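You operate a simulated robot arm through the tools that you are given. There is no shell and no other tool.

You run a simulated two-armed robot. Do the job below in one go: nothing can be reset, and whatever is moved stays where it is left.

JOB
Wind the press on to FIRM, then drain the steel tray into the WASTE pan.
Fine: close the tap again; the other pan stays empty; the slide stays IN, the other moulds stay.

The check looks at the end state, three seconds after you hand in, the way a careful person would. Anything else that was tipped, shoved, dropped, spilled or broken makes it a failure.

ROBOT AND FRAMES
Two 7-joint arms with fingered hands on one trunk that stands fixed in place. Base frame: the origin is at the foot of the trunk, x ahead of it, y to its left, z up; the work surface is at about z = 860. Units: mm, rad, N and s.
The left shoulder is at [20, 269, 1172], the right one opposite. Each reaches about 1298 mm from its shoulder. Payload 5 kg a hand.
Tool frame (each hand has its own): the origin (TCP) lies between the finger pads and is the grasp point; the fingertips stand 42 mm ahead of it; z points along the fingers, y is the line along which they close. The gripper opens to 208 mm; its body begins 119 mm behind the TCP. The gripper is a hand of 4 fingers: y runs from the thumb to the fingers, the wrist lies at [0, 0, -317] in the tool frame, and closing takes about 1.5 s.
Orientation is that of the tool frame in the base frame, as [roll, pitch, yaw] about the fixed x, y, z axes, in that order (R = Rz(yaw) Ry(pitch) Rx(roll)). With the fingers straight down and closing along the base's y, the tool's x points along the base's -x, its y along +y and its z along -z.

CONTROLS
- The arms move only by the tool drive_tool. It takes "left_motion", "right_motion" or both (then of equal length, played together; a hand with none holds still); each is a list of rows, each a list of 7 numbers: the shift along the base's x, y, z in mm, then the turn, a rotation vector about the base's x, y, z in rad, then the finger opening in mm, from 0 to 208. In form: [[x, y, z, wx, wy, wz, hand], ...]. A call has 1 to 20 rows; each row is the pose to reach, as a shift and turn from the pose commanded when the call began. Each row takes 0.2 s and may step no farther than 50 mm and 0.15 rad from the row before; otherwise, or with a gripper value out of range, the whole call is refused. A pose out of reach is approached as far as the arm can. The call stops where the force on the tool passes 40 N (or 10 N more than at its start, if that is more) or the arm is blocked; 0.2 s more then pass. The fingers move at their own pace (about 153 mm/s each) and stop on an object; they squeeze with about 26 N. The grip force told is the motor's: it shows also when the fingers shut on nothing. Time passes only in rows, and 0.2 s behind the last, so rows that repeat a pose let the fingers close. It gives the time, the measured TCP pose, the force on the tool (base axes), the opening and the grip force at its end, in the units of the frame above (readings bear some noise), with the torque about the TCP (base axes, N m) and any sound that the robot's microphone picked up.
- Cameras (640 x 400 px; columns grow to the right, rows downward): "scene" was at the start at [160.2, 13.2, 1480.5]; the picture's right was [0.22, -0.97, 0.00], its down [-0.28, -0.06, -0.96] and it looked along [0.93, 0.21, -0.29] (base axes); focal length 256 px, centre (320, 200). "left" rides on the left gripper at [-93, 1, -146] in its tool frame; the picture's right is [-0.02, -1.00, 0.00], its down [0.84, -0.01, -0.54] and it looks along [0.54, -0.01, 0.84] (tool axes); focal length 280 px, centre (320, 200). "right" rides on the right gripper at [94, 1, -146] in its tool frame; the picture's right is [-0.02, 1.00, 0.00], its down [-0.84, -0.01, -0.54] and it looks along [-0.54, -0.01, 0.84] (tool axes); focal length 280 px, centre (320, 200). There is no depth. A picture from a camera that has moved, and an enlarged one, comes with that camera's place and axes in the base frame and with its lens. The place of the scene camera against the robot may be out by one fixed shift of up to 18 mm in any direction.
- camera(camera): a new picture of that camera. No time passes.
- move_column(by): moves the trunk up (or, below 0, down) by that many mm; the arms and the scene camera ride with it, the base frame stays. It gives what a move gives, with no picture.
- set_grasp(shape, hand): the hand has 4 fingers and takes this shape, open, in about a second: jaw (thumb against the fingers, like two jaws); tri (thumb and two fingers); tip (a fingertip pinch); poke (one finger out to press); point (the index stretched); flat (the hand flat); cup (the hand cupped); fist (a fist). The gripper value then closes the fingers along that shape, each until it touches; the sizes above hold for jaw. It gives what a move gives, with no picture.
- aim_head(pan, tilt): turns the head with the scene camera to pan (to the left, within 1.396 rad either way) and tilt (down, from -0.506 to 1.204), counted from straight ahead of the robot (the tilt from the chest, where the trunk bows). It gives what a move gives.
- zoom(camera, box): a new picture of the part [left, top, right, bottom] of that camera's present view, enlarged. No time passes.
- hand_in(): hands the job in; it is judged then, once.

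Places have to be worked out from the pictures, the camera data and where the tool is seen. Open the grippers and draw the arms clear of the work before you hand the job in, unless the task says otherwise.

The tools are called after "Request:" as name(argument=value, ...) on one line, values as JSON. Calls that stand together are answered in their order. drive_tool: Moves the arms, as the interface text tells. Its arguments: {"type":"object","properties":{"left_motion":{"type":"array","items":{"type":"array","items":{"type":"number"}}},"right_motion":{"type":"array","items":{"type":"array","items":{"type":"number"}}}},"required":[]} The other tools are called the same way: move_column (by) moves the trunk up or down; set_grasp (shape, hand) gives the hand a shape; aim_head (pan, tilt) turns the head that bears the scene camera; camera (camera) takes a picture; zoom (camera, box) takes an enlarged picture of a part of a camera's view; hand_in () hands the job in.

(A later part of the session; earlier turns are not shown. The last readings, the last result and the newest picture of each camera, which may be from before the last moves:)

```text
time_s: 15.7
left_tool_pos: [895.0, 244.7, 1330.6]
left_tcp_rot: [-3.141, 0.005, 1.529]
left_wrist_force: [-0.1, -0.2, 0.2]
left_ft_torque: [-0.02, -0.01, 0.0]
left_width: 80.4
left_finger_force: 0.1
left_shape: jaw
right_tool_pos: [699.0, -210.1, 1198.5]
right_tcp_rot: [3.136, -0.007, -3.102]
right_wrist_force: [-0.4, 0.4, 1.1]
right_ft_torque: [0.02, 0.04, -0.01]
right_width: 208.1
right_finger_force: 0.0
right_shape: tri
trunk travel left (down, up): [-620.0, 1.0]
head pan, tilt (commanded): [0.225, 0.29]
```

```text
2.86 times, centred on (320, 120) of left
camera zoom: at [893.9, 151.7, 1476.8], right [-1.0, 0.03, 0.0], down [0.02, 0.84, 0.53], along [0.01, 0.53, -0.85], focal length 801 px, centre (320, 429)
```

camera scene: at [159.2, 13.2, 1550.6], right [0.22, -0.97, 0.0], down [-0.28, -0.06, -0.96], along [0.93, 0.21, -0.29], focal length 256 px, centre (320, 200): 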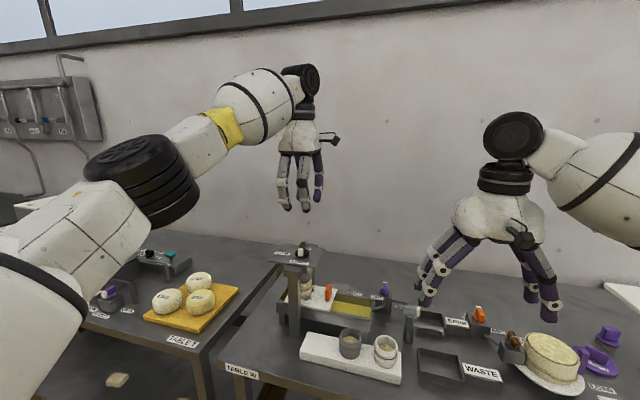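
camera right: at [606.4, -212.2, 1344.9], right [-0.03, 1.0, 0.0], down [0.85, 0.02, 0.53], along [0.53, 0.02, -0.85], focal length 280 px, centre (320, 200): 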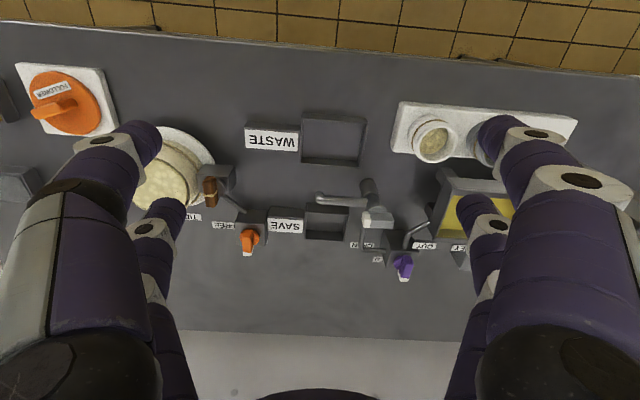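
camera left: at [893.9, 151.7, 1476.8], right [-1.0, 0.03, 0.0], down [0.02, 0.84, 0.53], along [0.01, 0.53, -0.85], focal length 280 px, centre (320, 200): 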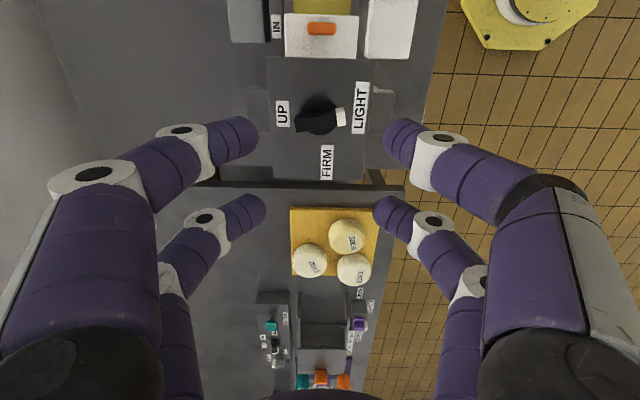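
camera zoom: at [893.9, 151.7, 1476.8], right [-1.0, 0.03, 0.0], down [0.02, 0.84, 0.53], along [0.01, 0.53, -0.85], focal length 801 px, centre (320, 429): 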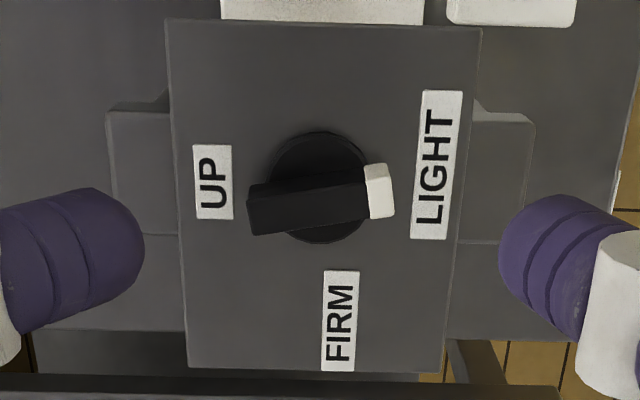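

The knob axis is confirmed at about (895.5, 251), with the bar along 185° and FIRM at ~95°. I turn the hand back to line up with the bar and come down to z≈1215, above the bar.

Request:
drive_tool(left_motion=[[0, 2, 0, 0, 0, 0.14, 80], [0, 4, 0, 0, 0, 0.28, 80], [0, 6, 0, 0, 0, 0.42, 80], [0.5, 6.5, 0, 0, 0, 0.56, 80], [0.5, 6.5, 0, 0, 0, 0.7, 80], [0.5, 6.5, 0, 0, 0, 0.84, 80], [0.5, 6.5, 0, 0, 0, 0.98, 80], [0.5, 6.5, -10, 0, 0, 1.12, 80], [0.5, 6.5, -30, 0, 0, 1.26, 80], [0.5, 6.5, -50, 0, 0, 1.4, 80], [0.5, 6.5, -70, 0, 0, 1.54, 80], [0.5, 6.5, -90, 0, 0, 1.64, 80], [0.5, 6.5, -115, 0, 0, 1.7, 80], [0.5, 6.5, -115, 0, 0, 1.7, 80]])

Request:
camera(camera="left")

Request:
zoom(camera="scene", box=[240, 180, 368, 260])

Request:
camera(camera="right")

```text
time_s: 18.6
left_tool_pos: [895.9, 251.8, 1216.2]
left_tcp_rot: [-3.141, 0.005, -3.053]
left_wrist_force: [-0.3, -0.1, 0.9]
left_ft_torque: [0.04, -0.09, 0.0]
left_width: 80.3
left_finger_force: 0.1
left_shape: jaw
right_tool_pos: [699.4, -210.3, 1199.4]
right_tcp_rot: [3.137, -0.008, -3.101]
right_wrist_force: [-0.7, -0.4, -0.2]
right_ft_torque: [0.05, -0.07, 0.02]
right_width: 207.6
right_finger_force: 0.1
right_shape: tri
trunk travel left (down, up): [-620.0, 1.0]
head pan, tilt (commanded): [0.225, 0.29]
```

```text
taken
camera left: at [988.6, 260.9, 1362.2], right [0.1, -0.99, 0.0], down [-0.84, -0.09, 0.53], along [-0.53, -0.06, -0.85], focal length 280 px, centre (320, 200)
```

left: 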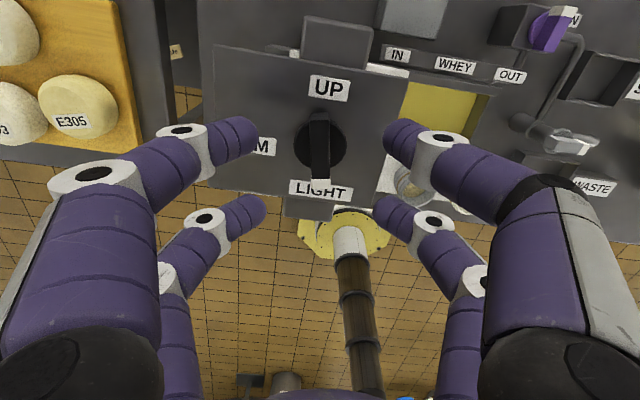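

```text
5.00 times, centred on (304, 220) of scene
camera zoom: at [158.5, 12.9, 1550.8], right [0.22, -0.97, 0.0], down [-0.28, -0.06, -0.96], along [0.93, 0.21, -0.28], focal length 1279 px, centre (400, 100)
```

zoom: 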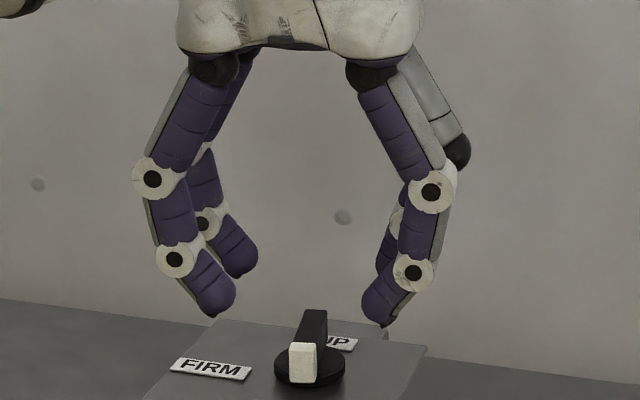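

```text
taken
camera right: at [606.0, -214.9, 1344.7], right [-0.03, 1.0, 0.01], down [0.85, 0.02, 0.53], along [0.53, 0.02, -0.85], focal length 280 px, centre (320, 200)
```

right: 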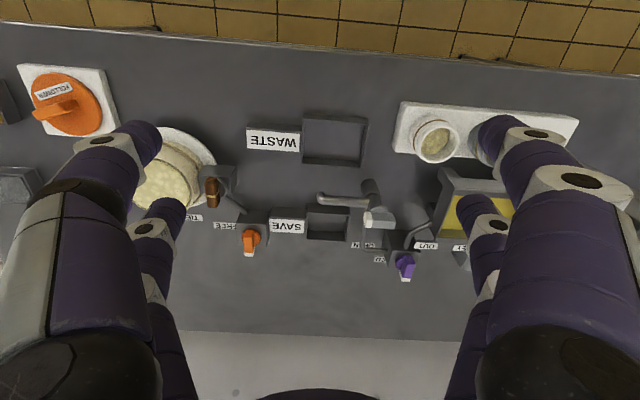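

The hand is centred on the knob and aligned with the bar. I descend to TCP z≈1170 (tips ≈1128, just above the knob disc).

Request:
drive_tool(left_motion=[[0, -1, -20, 0, 0, 0, 80], [0, -1, -35, 0, 0, 0, 80], [0, -1, -46, 0, 0, 0, 80], [0, -1, -46, 0, 0, 0, 80]])

Request:
zoom(camera="scene", box=[250, 200, 362, 270])

Request:
camera(camera="left")

```text
time_s: 19.6
left_tool_pos: [896.0, 250.5, 1169.8]
left_tcp_rot: [-3.14, 0.005, -3.052]
left_wrist_force: [-0.8, 0.9, -0.7]
left_ft_torque: [0.03, 0.01, 0.01]
left_width: 80.1
left_finger_force: 0.0
left_shape: jaw
right_tool_pos: [698.2, -210.3, 1199.1]
right_tcp_rot: [3.137, -0.008, -3.101]
right_wrist_force: [-0.8, -0.4, 0.9]
right_ft_torque: [0.01, -0.08, 0.03]
right_width: 207.8
right_finger_force: 0.1
right_shape: tri
trunk travel left (down, up): [-620.0, 1.0]
head pan, tilt (commanded): [0.225, 0.29]
```

```text
5.71 times, centred on (306, 235) of scene
camera zoom: at [158.9, 13.1, 1550.7], right [0.22, -0.97, 0.0], down [-0.28, -0.06, -0.96], along [0.93, 0.21, -0.29], focal length 1461 px, centre (400, 0)
```

zoom: 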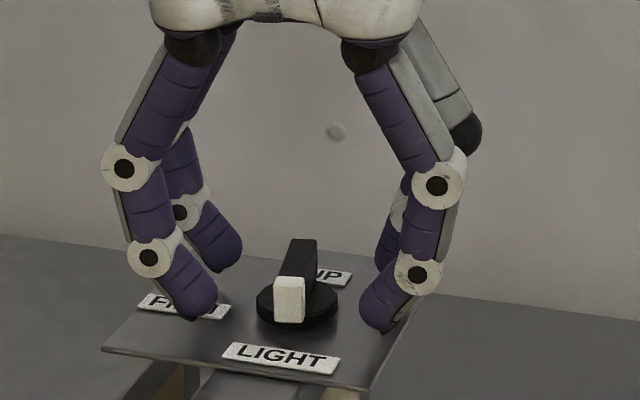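

```text
taken
camera left: at [989.3, 259.9, 1316.3], right [0.1, -0.99, 0.0], down [-0.84, -0.09, 0.53], along [-0.53, -0.06, -0.85], focal length 280 px, centre (320, 200)
```

left: 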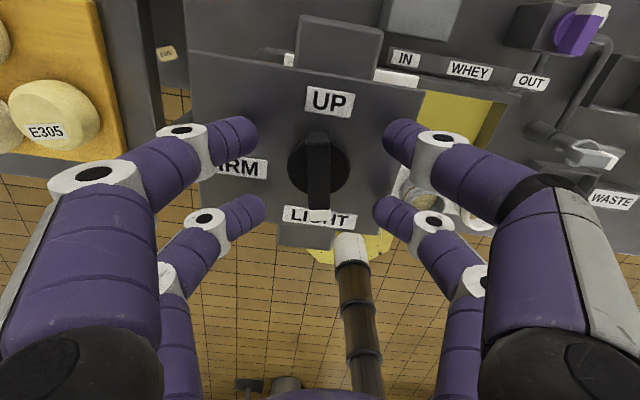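

The fingers straddle the bar with tips beside the disc. I close on the bar.

Request:
drive_tool(left_motion=[[0, 0, 0, 0, 0, 0, 40], [0, 0, 0, 0, 0, 0, 25], [0, 0, 0, 0, 0, 0, 10], [0, 0, 0, 0, 0, 0, 5], [0, 0, 0, 0, 0, 0, 5], [0, 0, 0, 0, 0, 0, 5]])

Request:
zoom(camera="scene", box=[250, 200, 362, 270])

Request:
camera(camera="left")

```text
time_s: 21.1
left_tool_pos: [896.6, 250.2, 1170.0]
left_tcp_rot: [-3.141, 0.005, -3.053]
left_wrist_force: [-1.2, 0.9, -3.1]
left_ft_torque: [0.04, -0.04, 0.03]
left_width: 9.3
left_finger_force: 25.7
left_shape: jaw
right_tool_pos: [698.5, -210.1, 1198.2]
right_tcp_rot: [3.138, -0.006, -3.101]
right_wrist_force: [0.0, 0.1, 0.7]
right_ft_torque: [0.01, 0.01, 0.0]
right_width: 207.9
right_finger_force: 0.1
right_shape: tri
trunk travel left (down, up): [-620.0, 1.0]
head pan, tilt (commanded): [0.225, 0.29]
```

```text
5.71 times, centred on (306, 235) of scene
camera zoom: at [159.3, 13.4, 1550.6], right [0.22, -0.97, 0.0], down [-0.28, -0.06, -0.96], along [0.93, 0.21, -0.29], focal length 1461 px, centre (400, 0)
```

zoom: 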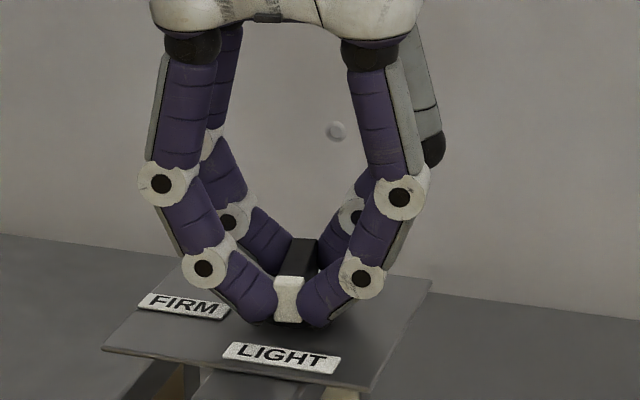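

```text
taken
camera left: at [989.7, 260.3, 1315.5], right [0.1, -0.99, 0.0], down [-0.84, -0.09, 0.53], along [-0.53, -0.06, -0.84], focal length 280 px, centre (320, 200)
```

left: 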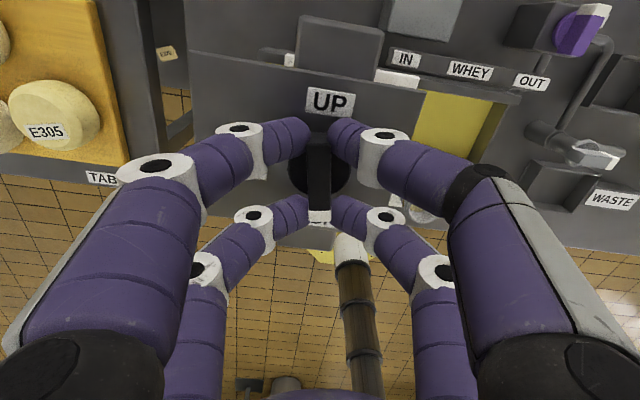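

All four fingers grip the bar with almost no side force. I begin turning clockwise in small steps, watching torque and sound.

Request:
drive_tool(left_motion=[[0, 0, 0, 0, 0, -0.08, 5], [0, 0, 0, 0, 0, -0.16, 5], [0, 0, 0, 0, 0, -0.24, 5], [0, 0, 0, 0, 0, -0.32, 5], [0, 0, 0, 0, 0, -0.4, 5]])

Request:
zoom(camera="scene", box=[250, 200, 362, 270])

Request:
camera(camera="left")

```text
time_s: 22.2
left_tool_pos: [896.3, 250.6, 1169.3]
left_tcp_rot: [3.141, 0.006, 2.829]
left_wrist_force: [-2.3, -0.5, -2.6]
left_ft_torque: [-0.04, 0.03, 0.07]
left_width: 9.3
left_finger_force: 26.0
left_shape: jaw
right_tool_pos: [698.7, -210.8, 1199.2]
right_tcp_rot: [3.135, -0.006, -3.102]
right_wrist_force: [0.6, -0.2, -0.1]
right_ft_torque: [0.05, -0.01, 0.03]
right_width: 207.9
right_finger_force: 0.0
right_shape: tri
trunk travel left (down, up): [-620.0, 1.0]
head pan, tilt (commanded): [0.225, 0.29]
```

```text
5.71 times, centred on (306, 235) of scene
camera zoom: at [159.2, 13.3, 1550.6], right [0.22, -0.97, 0.0], down [-0.28, -0.06, -0.96], along [0.93, 0.21, -0.29], focal length 1461 px, centre (400, 0)
```

zoom: 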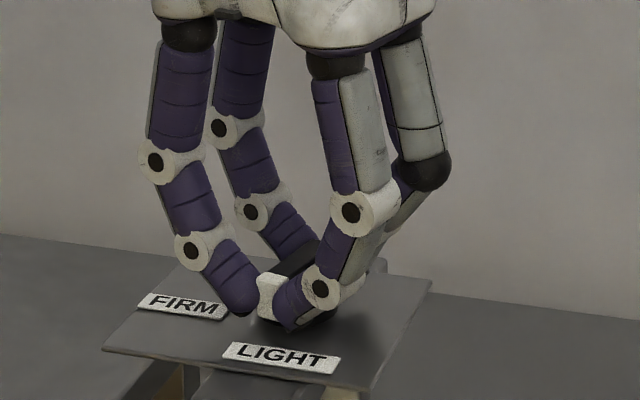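

```text
taken
camera left: at [985.9, 223.2, 1315.5], right [-0.29, -0.96, 0.0], down [-0.81, 0.25, 0.53], along [-0.51, 0.16, -0.85], focal length 280 px, centre (320, 200)
```

left: 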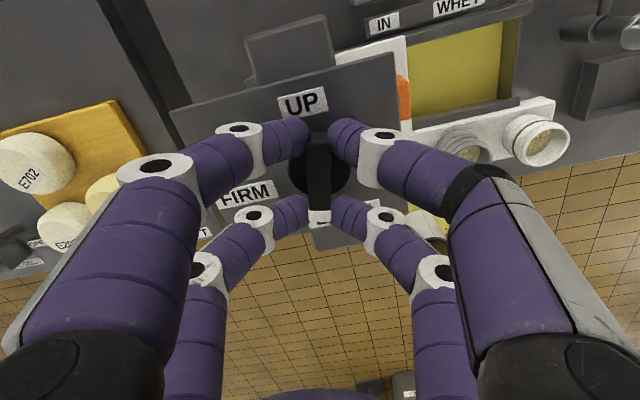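

The knob turns freely with the hand toward FIRM. I continue to the full quarter turn.

Request:
drive_tool(left_motion=[[0, 0, 0, 0, 0, -0.1, 5], [0, 0, 0, 0, 0, -0.2, 5], [0, 0, 0, 0, 0, -0.3, 5], [0, 0, 0, 0, 0, -0.4, 5], [0, 0, 0, 0, 0, -0.5, 5], [0, 0, 0, 0, 0, -0.6, 5], [0, 0, 0, 0, 0, -0.7, 5], [0, 0, 0, 0, 0, -0.8, 5], [0, 0, 0, 0, 0, -0.9, 5], [0, 0, 0, 0, 0, -1.0, 5], [0, 0, 0, 0, 0, -1.1, 5], [0, 0, 0, 0, 0, -1.17, 5], [0, 0, 0, 0, 0, -1.17, 5]])

Request:
zoom(camera="scene", box=[250, 200, 362, 270])

Request:
camera(camera="left")

```text
time_s: 25.1
left_tool_pos: [895.3, 250.9, 1169.2]
left_tcp_rot: [3.14, 0.003, 1.659]
left_wrist_force: [-9.4, 1.5, -6.1]
left_ft_torque: [-0.03, 0.29, 0.08]
left_width: 9.2
left_finger_force: 25.7
left_shape: jaw
right_tool_pos: [699.3, -210.0, 1198.5]
right_tcp_rot: [3.135, -0.007, -3.101]
right_wrist_force: [-0.8, -0.5, 0.4]
right_ft_torque: [0.03, -0.01, -0.01]
right_width: 208.0
right_finger_force: 0.0
right_shape: tri
trunk travel left (down, up): [-620.0, 1.0]
head pan, tilt (commanded): [0.225, 0.29]
```

```text
5.71 times, centred on (306, 235) of scene
camera zoom: at [158.8, 13.5, 1550.7], right [0.22, -0.97, 0.0], down [-0.28, -0.06, -0.96], along [0.93, 0.21, -0.29], focal length 1461 px, centre (400, 0)
```

zoom: 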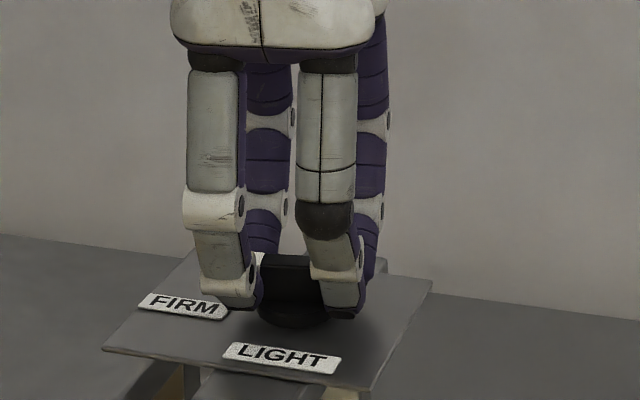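

```text
taken
camera left: at [906.4, 158.1, 1315.7], right [-0.99, -0.1, 0.0], down [-0.09, 0.84, 0.53], along [-0.06, 0.53, -0.85], focal length 280 px, centre (320, 200)
```

left: 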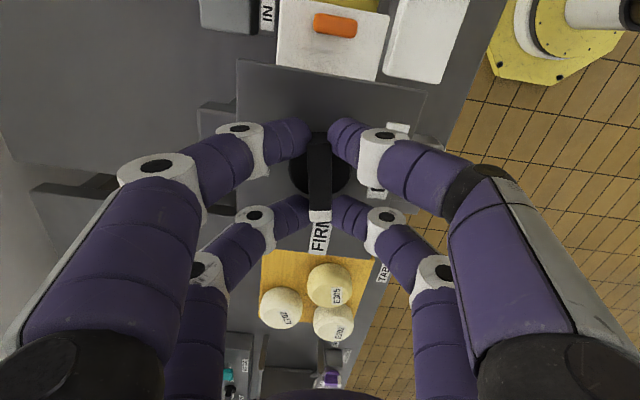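

The knob now points at FIRM (bar at ~95°). I open the fingers and look before lifting.

Request:
drive_tool(left_motion=[[0, 0, 0, 0, 0, 0, 30], [0, 0, 0, 0, 0, 0, 60], [0, 0, 0, 0, 0, 0, 80], [0, 0, 0, 0, 0, 0, 80]])

Request:
camera(camera="left")

Request:
zoom(camera="scene", box=[250, 200, 362, 270])

```text
time_s: 26.1
left_tool_pos: [895.3, 250.9, 1169.4]
left_tcp_rot: [3.14, 0.003, 1.661]
left_wrist_force: [-0.4, -0.8, -0.1]
left_ft_torque: [-0.02, -0.01, -0.03]
left_width: 79.9
left_finger_force: 0.0
left_shape: jaw
right_tool_pos: [699.6, -210.9, 1198.8]
right_tcp_rot: [3.137, -0.006, -3.102]
right_wrist_force: [-0.1, 0.2, -0.1]
right_ft_torque: [-0.01, -0.02, -0.04]
right_width: 207.9
right_finger_force: 0.0
right_shape: tri
trunk travel left (down, up): [-620.0, 1.0]
head pan, tilt (commanded): [0.225, 0.29]
```

```text
taken
camera left: at [906.7, 157.7, 1315.9], right [-0.99, -0.1, 0.0], down [-0.09, 0.84, 0.53], along [-0.06, 0.53, -0.85], focal length 280 px, centre (320, 200)
```

left: 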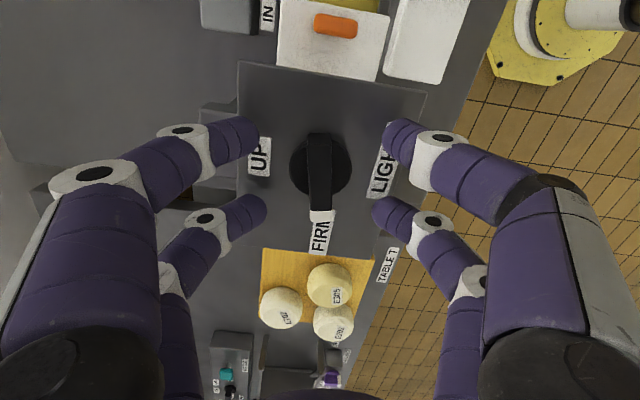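

```text
5.71 times, centred on (306, 235) of scene
camera zoom: at [159.0, 13.2, 1550.7], right [0.22, -0.97, 0.0], down [-0.28, -0.06, -0.96], along [0.93, 0.21, -0.29], focal length 1461 px, centre (400, 0)
```

zoom: 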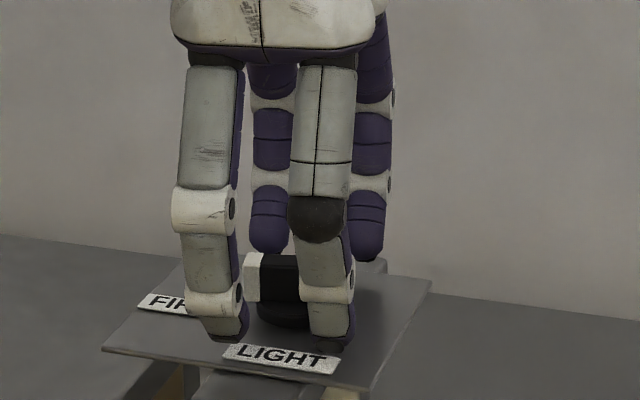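

The knob stayed at FIRM. I lift the left hand straight up and recheck the dial from above.

Request:
drive_tool(left_motion=[[0, 0, 30, 0, 0, 0, 80], [0, 0, 65, 0, 0, 0, 80], [0, 0, 105, 0, 0, 0, 80], [0, 0, 150, 0, 0, 0, 80], [0, 0, 160, 0, 0, 0, 80]])

Request:
zoom(camera="left", box=[240, 40, 400, 180])

Request:
zoom(camera="scene", box=[260, 230, 388, 310])

```text
time_s: 27.2
left_tool_pos: [895.2, 252.1, 1328.4]
left_tcp_rot: [-3.14, 0.006, 1.66]
left_wrist_force: [0.0, -0.4, -1.3]
left_ft_torque: [-0.09, 0.03, 0.01]
left_width: 79.6
left_finger_force: 0.1
left_shape: jaw
right_tool_pos: [700.5, -209.0, 1197.3]
right_tcp_rot: [3.135, -0.006, -3.101]
right_wrist_force: [0.5, 0.5, -0.2]
right_ft_torque: [-0.07, 0.0, -0.03]
right_width: 207.8
right_finger_force: 0.0
right_shape: tri
trunk travel left (down, up): [-620.0, 1.0]
head pan, tilt (commanded): [0.225, 0.29]
```

```text
2.86 times, centred on (320, 110) of left
camera zoom: at [907.4, 159.0, 1474.8], right [-0.99, -0.11, 0.0], down [-0.09, 0.84, 0.53], along [-0.06, 0.53, -0.85], focal length 801 px, centre (320, 457)
```

zoom: 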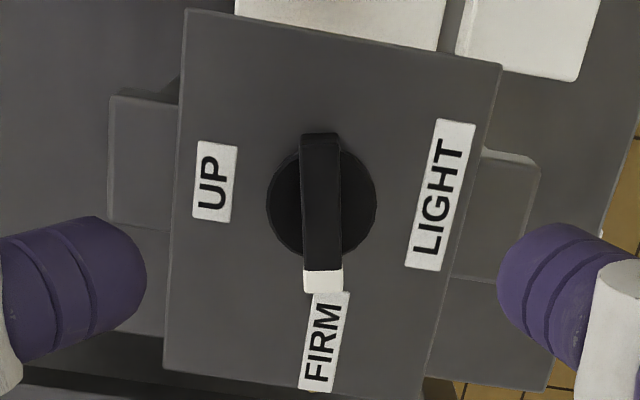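

```text
5.00 times, centred on (324, 270) of scene
camera zoom: at [159.6, 13.9, 1550.5], right [0.22, -0.97, 0.0], down [-0.28, -0.06, -0.96], along [0.93, 0.21, -0.29], focal length 1279 px, centre (300, -150)
```

zoom: 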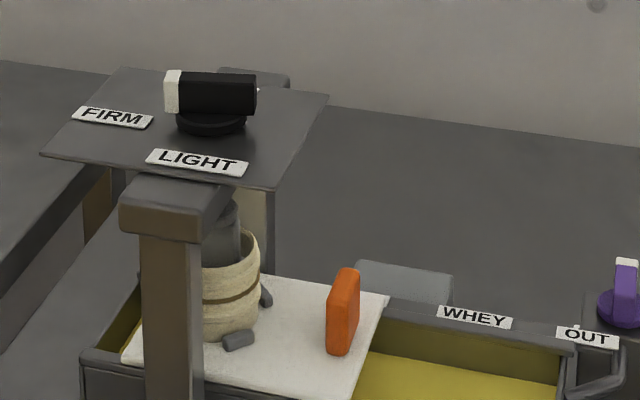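

The dial reads FIRM and the slide is still IN. Now the left arm backs away while the right hand turns a quarter turn (+90°) near the spout, so its fingers will close across the spout's bar.

Request:
drive_tool(left_motion=[[-40, 20, 2, 0, 0, 0, 80], [-80, 40, 4, 0, 0, 0, 80], [-120, 60, 6, 0, 0, 0, 80], [-160, 80, 8, 0, 0, 0, 80], [-200, 100, 10, 0, 0, 0, 80], [-240, 120, 12, 0, 0, 0, 80], [-280, 140, 12, 0, 0, 0, 80], [-320, 160, 12, 0, 0, 0, 80], [-335, 175, 12, 0, 0, 0, 80], [-335, 175, 12, 0, 0, 0, 80], [-335, 175, 12, 0, 0, 0, 80], [-335, 175, 12, 0, 0, 0, 80]], right_motion=[[14, 10, 0, 0, 0, 0.14, 150], [28, 20, 0, 0, 0, 0.28, 100], [42, 30, 0, 0, 0, 0.42, 80], [56, 40, 0, 0, 0, 0.56, 80], [70, 50, 0, 0, 0, 0.7, 80], [84, 60, 0, 0, 0, 0.84, 80], [98, 70, 0, 0, 0, 0.98, 80], [112, 80, 0, 0, 0, 1.12, 80], [126, 90, 0, 0, 0, 1.26, 80], [140, 100, 0, 0, 0, 1.4, 80], [150, 104, 0, 0, 0, 1.5, 80], [160, 104, 0, 0, 0, 1.571, 80]])

Request:
camera(camera="right")

Request:
camera(camera="scene")

```text
time_s: 29.9
left_tool_pos: [561.2, 424.8, 1342.3]
left_tcp_rot: [-3.142, 0.008, 1.66]
left_wrist_force: [-0.2, 0.5, 0.3]
left_ft_torque: [-0.03, 0.0, -0.03]
left_width: 79.9
left_finger_force: 0.1
left_shape: jaw
right_tool_pos: [858.5, -105.0, 1197.8]
right_tcp_rot: [3.137, -0.007, -1.528]
right_wrist_force: [-0.3, 0.3, -0.4]
right_ft_torque: [0.02, 0.02, -0.03]
right_width: 80.6
right_finger_force: 0.0
right_shape: tri
trunk travel left (down, up): [-620.0, 1.0]
head pan, tilt (commanded): [0.225, 0.29]
```

```text
taken
camera right: at [862.4, -199.2, 1344.1], right [-1.0, -0.03, 0.01], down [-0.02, 0.85, 0.53], along [-0.02, 0.53, -0.85], focal length 280 px, centre (320, 200)
```

right: 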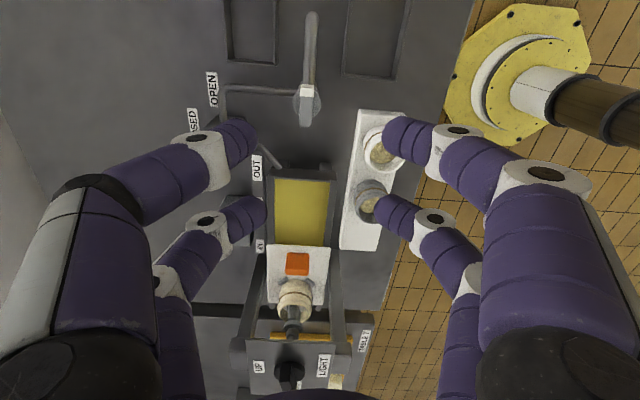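

```text
taken
camera scene: at [159.4, 13.5, 1550.6], right [0.22, -0.97, 0.0], down [-0.28, -0.06, -0.96], along [0.93, 0.21, -0.29], focal length 256 px, centre (320, 200)
```

scene: 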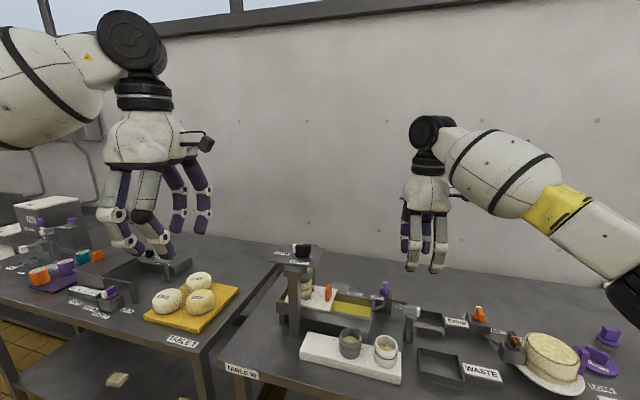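

The spout and its bar are seen from the WASTE/SAVE side now. I enlarge to measure the bar and the tube.

Request:
zoom(camera="right", box=[180, 0, 400, 140])

Request:
zoom(camera="right", box=[262, 0, 358, 140])

```text
2.86 times, centred on (290, 70) of right
camera zoom: at [862.4, -199.2, 1344.1], right [-1.0, -0.03, 0.01], down [-0.02, 0.85, 0.53], along [-0.02, 0.53, -0.85], focal length 801 px, centre (406, 571)
```

zoom: 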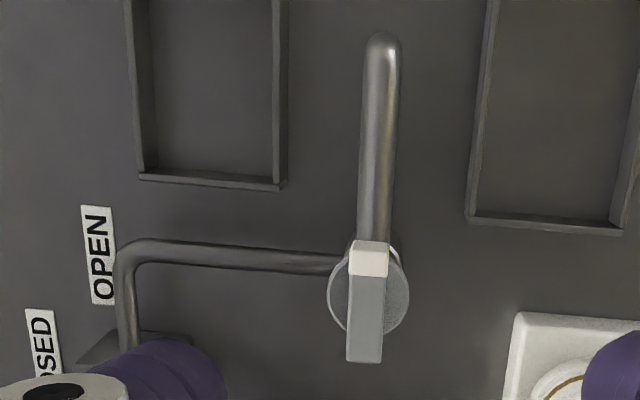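

```text
2.86 times, centred on (310, 70) of right
camera zoom: at [862.4, -199.2, 1344.1], right [-1.0, -0.03, 0.01], down [-0.02, 0.85, 0.53], along [-0.02, 0.53, -0.85], focal length 801 px, centre (349, 571)
```

zoom: 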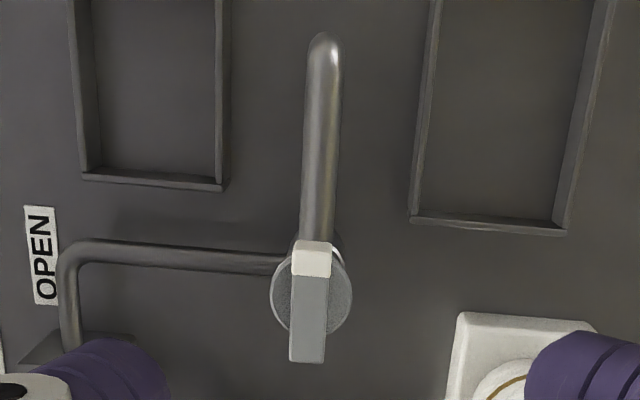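

The spout bar is centred at about (876, −110) with top z≈977, pointing −92°, and the WASTE pan spans x 742–827, y −240…−127. I align above the bar at z≈1060 with the fingers partly closed.

Request:
drive_tool(right_motion=[[6, -2, -35, 0, 0, -0.03, 70], [12, -4, -75, 0, 0, -0.06, 64], [17, -5, -110, 0, 0, -0.08, 64], [17.5, -5, -138, 0, 0, -0.08, 64], [17.5, -5, -138, 0, 0, -0.08, 64]])

Request:
camera(camera="right")

Request:
zoom(camera="scene", box=[370, 230, 482, 310])

```text
time_s: 31.1
left_tool_pos: [560.5, 425.2, 1342.5]
left_tcp_rot: [-3.141, 0.005, 1.659]
left_wrist_force: [-1.0, 1.2, 0.8]
left_ft_torque: [0.0, -0.01, 0.02]
left_width: 80.1
left_finger_force: 0.1
left_shape: jaw
right_tool_pos: [876.2, -111.4, 1060.5]
right_tcp_rot: [3.137, -0.007, -1.609]
right_wrist_force: [-0.4, -0.5, 0.1]
right_ft_torque: [-0.03, 0.02, -0.01]
right_width: 64.5
right_finger_force: 0.1
right_shape: tri
trunk travel left (down, up): [-620.0, 1.0]
head pan, tilt (commanded): [0.225, 0.29]
```

```text
taken
camera right: at [872.1, -204.4, 1206.5], right [-1.0, 0.05, 0.0], down [0.05, 0.84, 0.53], along [0.02, 0.53, -0.85], focal length 280 px, centre (320, 200)
```

right: 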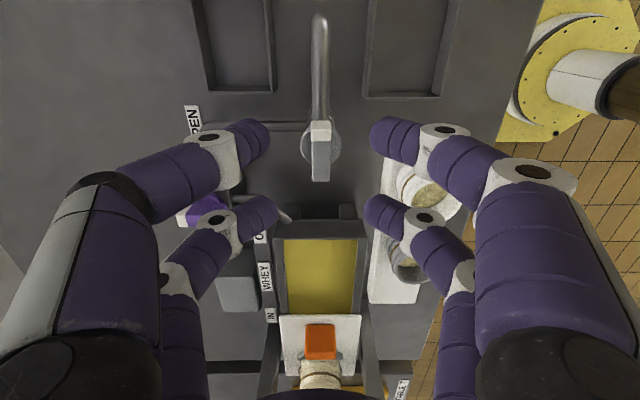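

```text
5.00 times, centred on (426, 270) of scene
camera zoom: at [159.1, 13.4, 1550.7], right [0.22, -0.97, 0.0], down [-0.28, -0.06, -0.96], along [0.93, 0.21, -0.29], focal length 1279 px, centre (-210, -150)
```

zoom: 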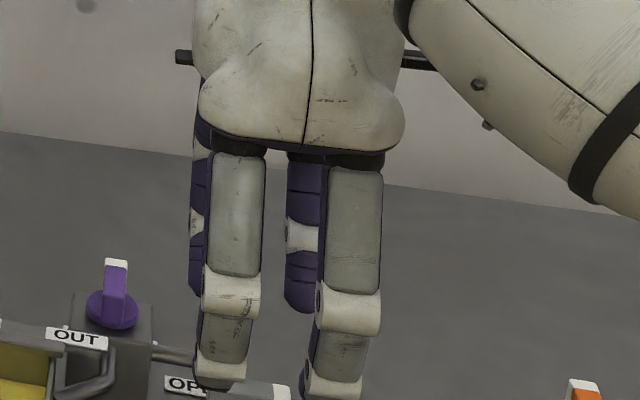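

The bar's centre projects to (875, −111), right under the hand. I switch this hand to "jaw" (it was still in "tri") while still high, then part-close it.

Request:
set_grasp(shape="jaw", hand="right")

Request:
drive_tool(right_motion=[[0, 0, 0, 0, 0, 0, 64], [0, 0, 0, 0, 0, 0, 64], [0, 0, 0, 0, 0, 0, 64], [0, 0, 0, 0, 0, 0, 64], [0, 0, 0, 0, 0, 0, 64]])

Request:
camera(camera="right")

```text
time_s: 31.9
left_tool_pos: [560.4, 425.7, 1340.9]
left_tcp_rot: [-3.141, 0.005, 1.659]
left_wrist_force: [0.4, -0.8, 1.3]
left_ft_torque: [-0.01, 0.01, 0.02]
left_width: 79.8
left_finger_force: 0.0
left_shape: jaw
right_tool_pos: [875.5, -111.8, 1060.8]
right_tcp_rot: [3.137, -0.007, -1.61]
right_wrist_force: [-0.1, 0.2, -0.5]
right_ft_torque: [-0.02, 0.0, -0.01]
right_width: 207.7
right_finger_force: 0.1
right_shape: jaw
trunk travel left (down, up): [-620.0, 1.0]
head pan, tilt (commanded): [0.225, 0.29]
```

```text
time_s: 33.1
left_tool_pos: [559.9, 424.6, 1341.1]
left_tcp_rot: [3.14, 0.004, 1.658]
left_wrist_force: [0.8, 0.3, 0.3]
left_ft_torque: [0.01, -0.01, 0.0]
left_width: 80.0
left_finger_force: 0.1
left_shape: jaw
right_tool_pos: [876.7, -111.7, 1061.0]
right_tcp_rot: [3.136, -0.007, -1.611]
right_wrist_force: [0.2, -1.0, -1.2]
right_ft_torque: [0.0, -0.02, 0.01]
right_width: 64.5
right_finger_force: 0.0
right_shape: jaw
trunk travel left (down, up): [-620.0, 1.0]
head pan, tilt (commanded): [0.225, 0.29]
```

```text
taken
camera right: at [872.2, -204.7, 1206.4], right [-1.0, 0.05, 0.01], down [0.05, 0.84, 0.53], along [0.02, 0.53, -0.85], focal length 280 px, centre (320, 200)
```

right: 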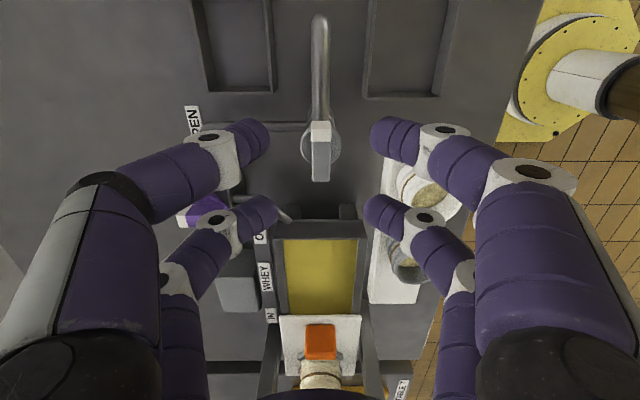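

I descend to z≈1020 first (tips level with the bar's top) and check clearances.

Request:
drive_tool(right_motion=[[0, 0, -20, 0, 0, 0, 64], [0, 0, -41, 0, 0, 0, 64], [0, 0, -41, 0, 0, 0, 64]])

Request:
camera(camera="right")

Request:
zoom(camera="scene", box=[350, 260, 478, 340])

```text
time_s: 34.0
left_tool_pos: [559.4, 425.5, 1342.3]
left_tcp_rot: [3.141, 0.005, 1.661]
left_wrist_force: [-0.2, -0.5, -0.3]
left_ft_torque: [-0.03, -0.04, 0.03]
left_width: 80.0
left_finger_force: 0.0
left_shape: jaw
right_tool_pos: [877.3, -112.0, 1018.7]
right_tcp_rot: [3.137, -0.008, -1.612]
right_wrist_force: [-0.7, -0.4, 0.0]
right_ft_torque: [0.01, -0.02, -0.05]
right_width: 64.3
right_finger_force: 0.0
right_shape: jaw
trunk travel left (down, up): [-620.0, 1.0]
head pan, tilt (commanded): [0.225, 0.29]
```

```text
taken
camera right: at [872.3, -204.4, 1165.0], right [-1.0, 0.05, 0.0], down [0.05, 0.84, 0.53], along [0.02, 0.53, -0.85], focal length 280 px, centre (320, 200)
```

right: 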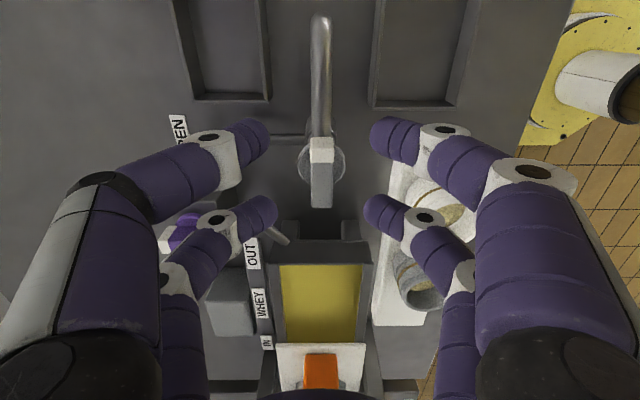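

```text
5.00 times, centred on (414, 300) of scene
camera zoom: at [159.0, 13.3, 1550.7], right [0.22, -0.97, 0.0], down [-0.28, -0.06, -0.96], along [0.93, 0.21, -0.29], focal length 1279 px, centre (-150, -300)
```

zoom: 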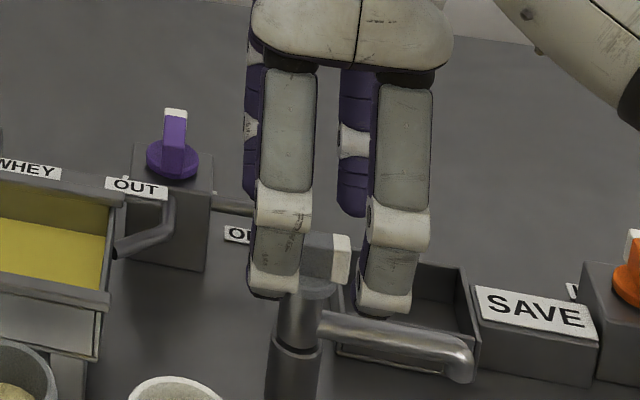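

Clear all round. I lower a further 21 mm so the tips reach the bar's base, then close gently.

Request:
drive_tool(right_motion=[[-1, 0.5, -11, 0, 0, 0, 64], [-1.5, 0.5, -21, 0, 0, 0, 64], [-1.5, 0.5, -21, 0, 0, 0, 40], [-1.5, 0.5, -21, 0, 0, 0, 25], [-1.5, 0.5, -21, 0, 0, 0, 10], [-1.5, 0.5, -21, 0, 0, 0, 5], [-1.5, 0.5, -21, 0, 0, 0, 5], [-1.5, 0.5, -21, 0, 0, 0, 5]])

Request:
camera(camera="right")

Request:
zoom(camera="scene", box=[350, 260, 478, 340])

```text
time_s: 35.8
left_tool_pos: [559.5, 425.3, 1341.1]
left_tcp_rot: [3.142, 0.006, 1.658]
left_wrist_force: [-0.2, 0.2, -0.1]
left_ft_torque: [0.02, 0.01, 0.0]
left_width: 79.9
left_finger_force: 0.0
left_shape: jaw
right_tool_pos: [874.4, -110.7, 997.2]
right_tcp_rot: [3.136, -0.008, -1.611]
right_wrist_force: [0.5, 0.4, 3.8]
right_ft_torque: [0.05, -0.08, 0.0]
right_width: 6.3
right_finger_force: 0.0
right_shape: jaw
trunk travel left (down, up): [-620.0, 1.0]
head pan, tilt (commanded): [0.225, 0.29]
```

```text
taken
camera right: at [871.0, -203.9, 1144.2], right [-1.0, 0.05, 0.0], down [0.05, 0.84, 0.53], along [0.02, 0.53, -0.85], focal length 280 px, centre (320, 200)
```

right: 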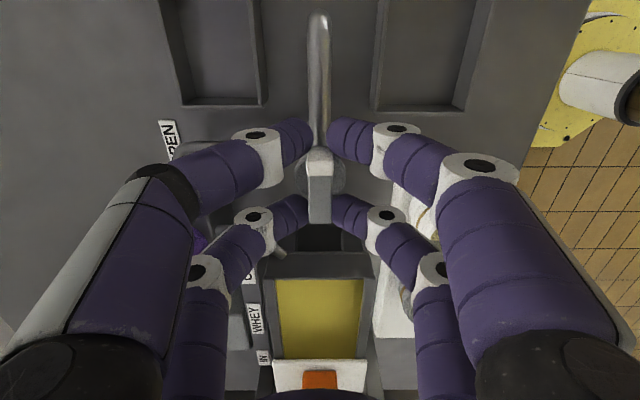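

```text
5.00 times, centred on (414, 300) of scene
camera zoom: at [159.0, 13.2, 1550.7], right [0.22, -0.97, 0.0], down [-0.28, -0.06, -0.96], along [0.93, 0.21, -0.29], focal length 1279 px, centre (-150, -300)
```

zoom: 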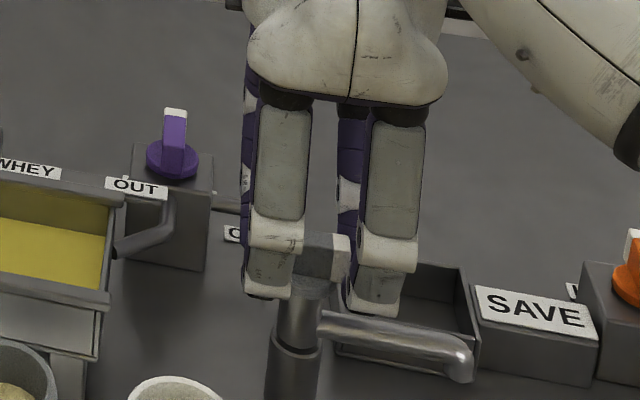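

The fingers have closed to 6 mm around the bar ends without a firm squeeze yet. I command full closing and see whether they bite.

Request:
drive_tool(right_motion=[[0, 0, 0, 0, 0, 0, 0], [0, 0, 0, 0, 0, 0, 0], [0, 0, 0, 0, 0, 0, 0], [0, 0, 0, 0, 0, 0, 0]])

Request:
zoom(camera="right", box=[240, 80, 400, 260])

```text
time_s: 36.8
left_tool_pos: [560.4, 424.2, 1341.9]
left_tcp_rot: [3.139, 0.005, 1.66]
left_wrist_force: [0.1, -0.6, 0.1]
left_ft_torque: [-0.01, 0.0, -0.02]
left_width: 79.7
left_finger_force: 0.0
left_shape: jaw
right_tool_pos: [875.3, -111.2, 998.4]
right_tcp_rot: [3.136, -0.005, -1.611]
right_wrist_force: [-10.3, -2.2, -7.9]
right_ft_torque: [0.02, 0.27, -0.01]
right_width: 2.8
right_finger_force: 25.4
right_shape: jaw
trunk travel left (down, up): [-620.0, 1.0]
head pan, tilt (commanded): [0.225, 0.29]
```

```text
2.22 times, centred on (320, 170) of right
camera zoom: at [870.8, -204.3, 1143.3], right [-1.0, 0.05, 0.01], down [0.05, 0.85, 0.53], along [0.02, 0.53, -0.85], focal length 623 px, centre (320, 267)
```

zoom: 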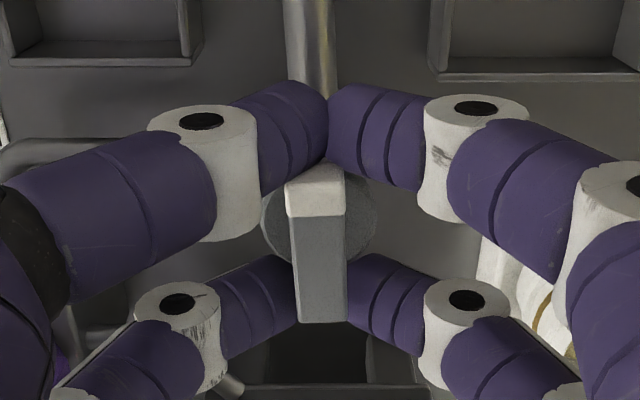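

The rear finger pair now holds the bar's end and the front pair caps the white tip, so the bar is caged. I turn clockwise a little and watch whether the spout follows.

Request:
drive_tool(right_motion=[[0, 0, 0, 0, 0, -0.06, 0], [0, 0, 0, 0, 0, -0.12, 0], [0, 0, 0, 0, 0, -0.18, 0], [0, 0, 0, 0, 0, -0.24, 0]])

Request:
camera(camera="right")

Request:
zoom(camera="scene", box=[350, 260, 478, 340])

```text
time_s: 37.8
left_tool_pos: [560.0, 425.5, 1341.0]
left_tcp_rot: [3.141, 0.006, 1.658]
left_wrist_force: [-0.5, 0.5, -1.0]
left_ft_torque: [0.0, -0.01, 0.0]
left_width: 79.8
left_finger_force: 0.1
left_shape: jaw
right_tool_pos: [874.4, -111.0, 997.8]
right_tcp_rot: [3.137, -0.006, -1.85]
right_wrist_force: [-14.7, -1.4, -13.9]
right_ft_torque: [0.11, 0.49, 0.08]
right_width: 2.5
right_finger_force: 25.4
right_shape: jaw
trunk travel left (down, up): [-620.0, 1.0]
head pan, tilt (commanded): [0.225, 0.29]
```

```text
taken
camera right: at [848.6, -200.6, 1143.6], right [-0.96, 0.29, 0.01], down [0.25, 0.81, 0.53], along [0.15, 0.51, -0.85], focal length 280 px, centre (320, 200)
```

right: 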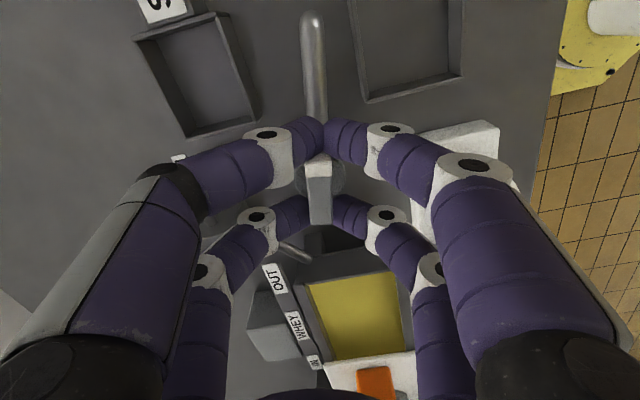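

```text
5.00 times, centred on (414, 300) of scene
camera zoom: at [159.1, 13.0, 1550.6], right [0.22, -0.97, 0.0], down [-0.28, -0.06, -0.96], along [0.93, 0.21, -0.29], focal length 1279 px, centre (-150, -300)
```

zoom: 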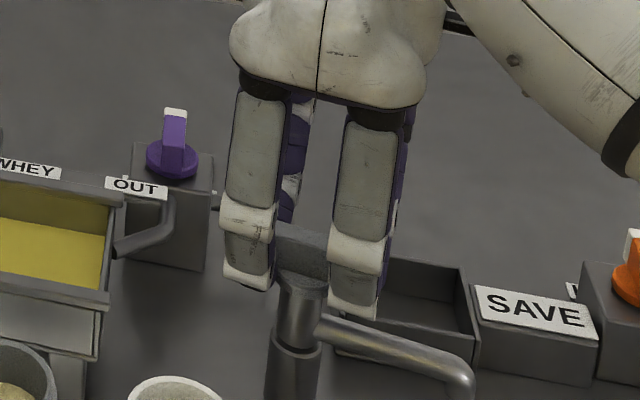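

The spout turns with the hand. I continue clockwise toward WASTE to about −50° total, easing the side load slightly.

Request:
drive_tool(right_motion=[[-0.5, 0, 0.5, 0, 0, -0.08, 0], [-1, 0, 1, 0, 0, -0.16, 0], [-1.5, 0, 1, 0, 0, -0.24, 0], [-1.5, 0, 1, 0, 0, -0.32, 0], [-1.5, 0, 1, 0, 0, -0.4, 0]])

Request:
camera(camera="right")

Request:
zoom(camera="scene", box=[350, 260, 510, 380])

```text
time_s: 39.0
left_tool_pos: [560.3, 425.5, 1341.1]
left_tcp_rot: [-3.141, 0.005, 1.66]
left_wrist_force: [-0.5, -0.3, -0.1]
left_ft_torque: [-0.04, 0.0, 0.01]
left_width: 79.9
left_finger_force: 0.0
left_shape: jaw
right_tool_pos: [873.4, -110.1, 997.7]
right_tcp_rot: [3.138, -0.006, -2.25]
right_wrist_force: [-9.7, 2.9, -22.0]
right_ft_torque: [0.14, 0.25, 0.05]
right_width: 2.0
right_finger_force: 25.3
right_shape: jaw
trunk travel left (down, up): [-620.0, 1.0]
head pan, tilt (commanded): [0.225, 0.29]
```

```text
taken
camera right: at [815.0, -182.8, 1144.1], right [-0.77, 0.64, 0.01], down [0.54, 0.65, 0.53], along [0.34, 0.41, -0.85], focal length 280 px, centre (320, 200)
```

right: 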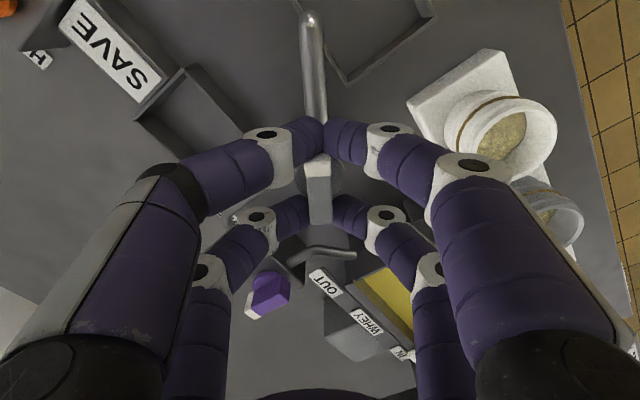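

```text
3.33 times, centred on (430, 320) of scene
camera zoom: at [159.9, 13.4, 1550.5], right [0.22, -0.97, 0.0], down [-0.28, -0.06, -0.96], along [0.93, 0.21, -0.29], focal length 852 px, centre (-47, -200)
```

zoom: 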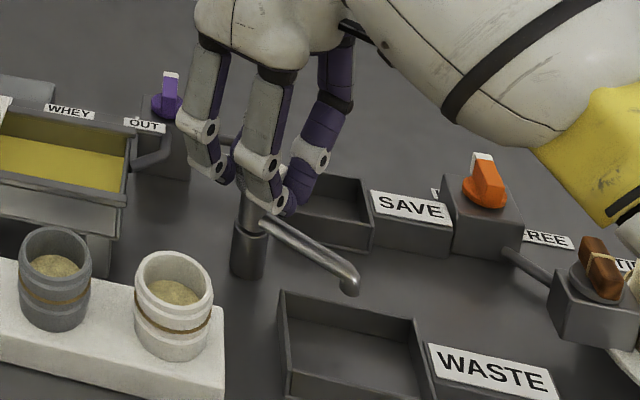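

The spout tip is nearly over the WASTE pan (−128°). I turn about 14° more to bring it well inside, lowering 1.5 mm to relieve the vertical load.

Request:
drive_tool(right_motion=[[0, 0, -1.0, 0, 0, -0.06, 0], [0, 0, -1.5, 0, 0, -0.12, 0], [0, 0, -1.5, 0, 0, -0.18, 0], [0, 0, -1.5, 0, 0, -0.24, 0]])

Request:
camera(camera="right")

Request:
zoom(camera="scene", box=[350, 260, 510, 380])

```text
time_s: 40.0
left_tool_pos: [560.0, 425.9, 1340.8]
left_tcp_rot: [-3.142, 0.006, 1.662]
left_wrist_force: [0.6, -0.7, -0.3]
left_ft_torque: [0.0, -0.01, 0.01]
left_width: 79.8
left_finger_force: 0.1
left_shape: jaw
right_tool_pos: [872.8, -109.2, 997.7]
right_tcp_rot: [3.135, -0.007, -2.492]
right_wrist_force: [-12.9, 7.2, -13.3]
right_ft_torque: [0.29, 0.3, 0.03]
right_width: 2.6
right_finger_force: 25.3
right_shape: jaw
trunk travel left (down, up): [-620.0, 1.0]
head pan, tilt (commanded): [0.225, 0.29]
```

```text
taken
camera right: at [799.2, -166.5, 1143.8], right [-0.59, 0.8, 0.01], down [0.68, 0.5, 0.53], along [0.43, 0.32, -0.85], focal length 280 px, centre (320, 200)
```

right: 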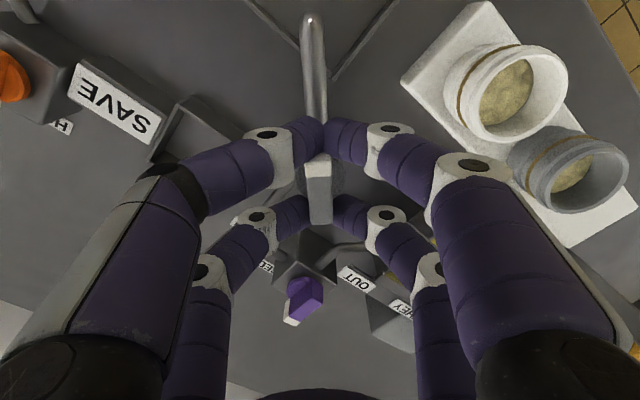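

```text
3.33 times, centred on (430, 320) of scene
camera zoom: at [159.2, 13.6, 1550.6], right [0.22, -0.97, 0.0], down [-0.28, -0.06, -0.96], along [0.93, 0.21, -0.29], focal length 852 px, centre (-47, -200)
```

zoom: 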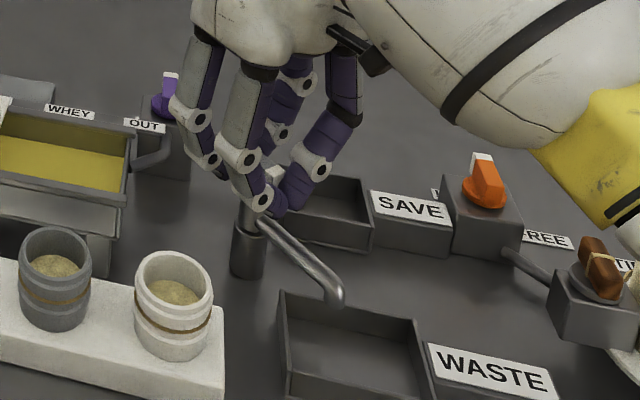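

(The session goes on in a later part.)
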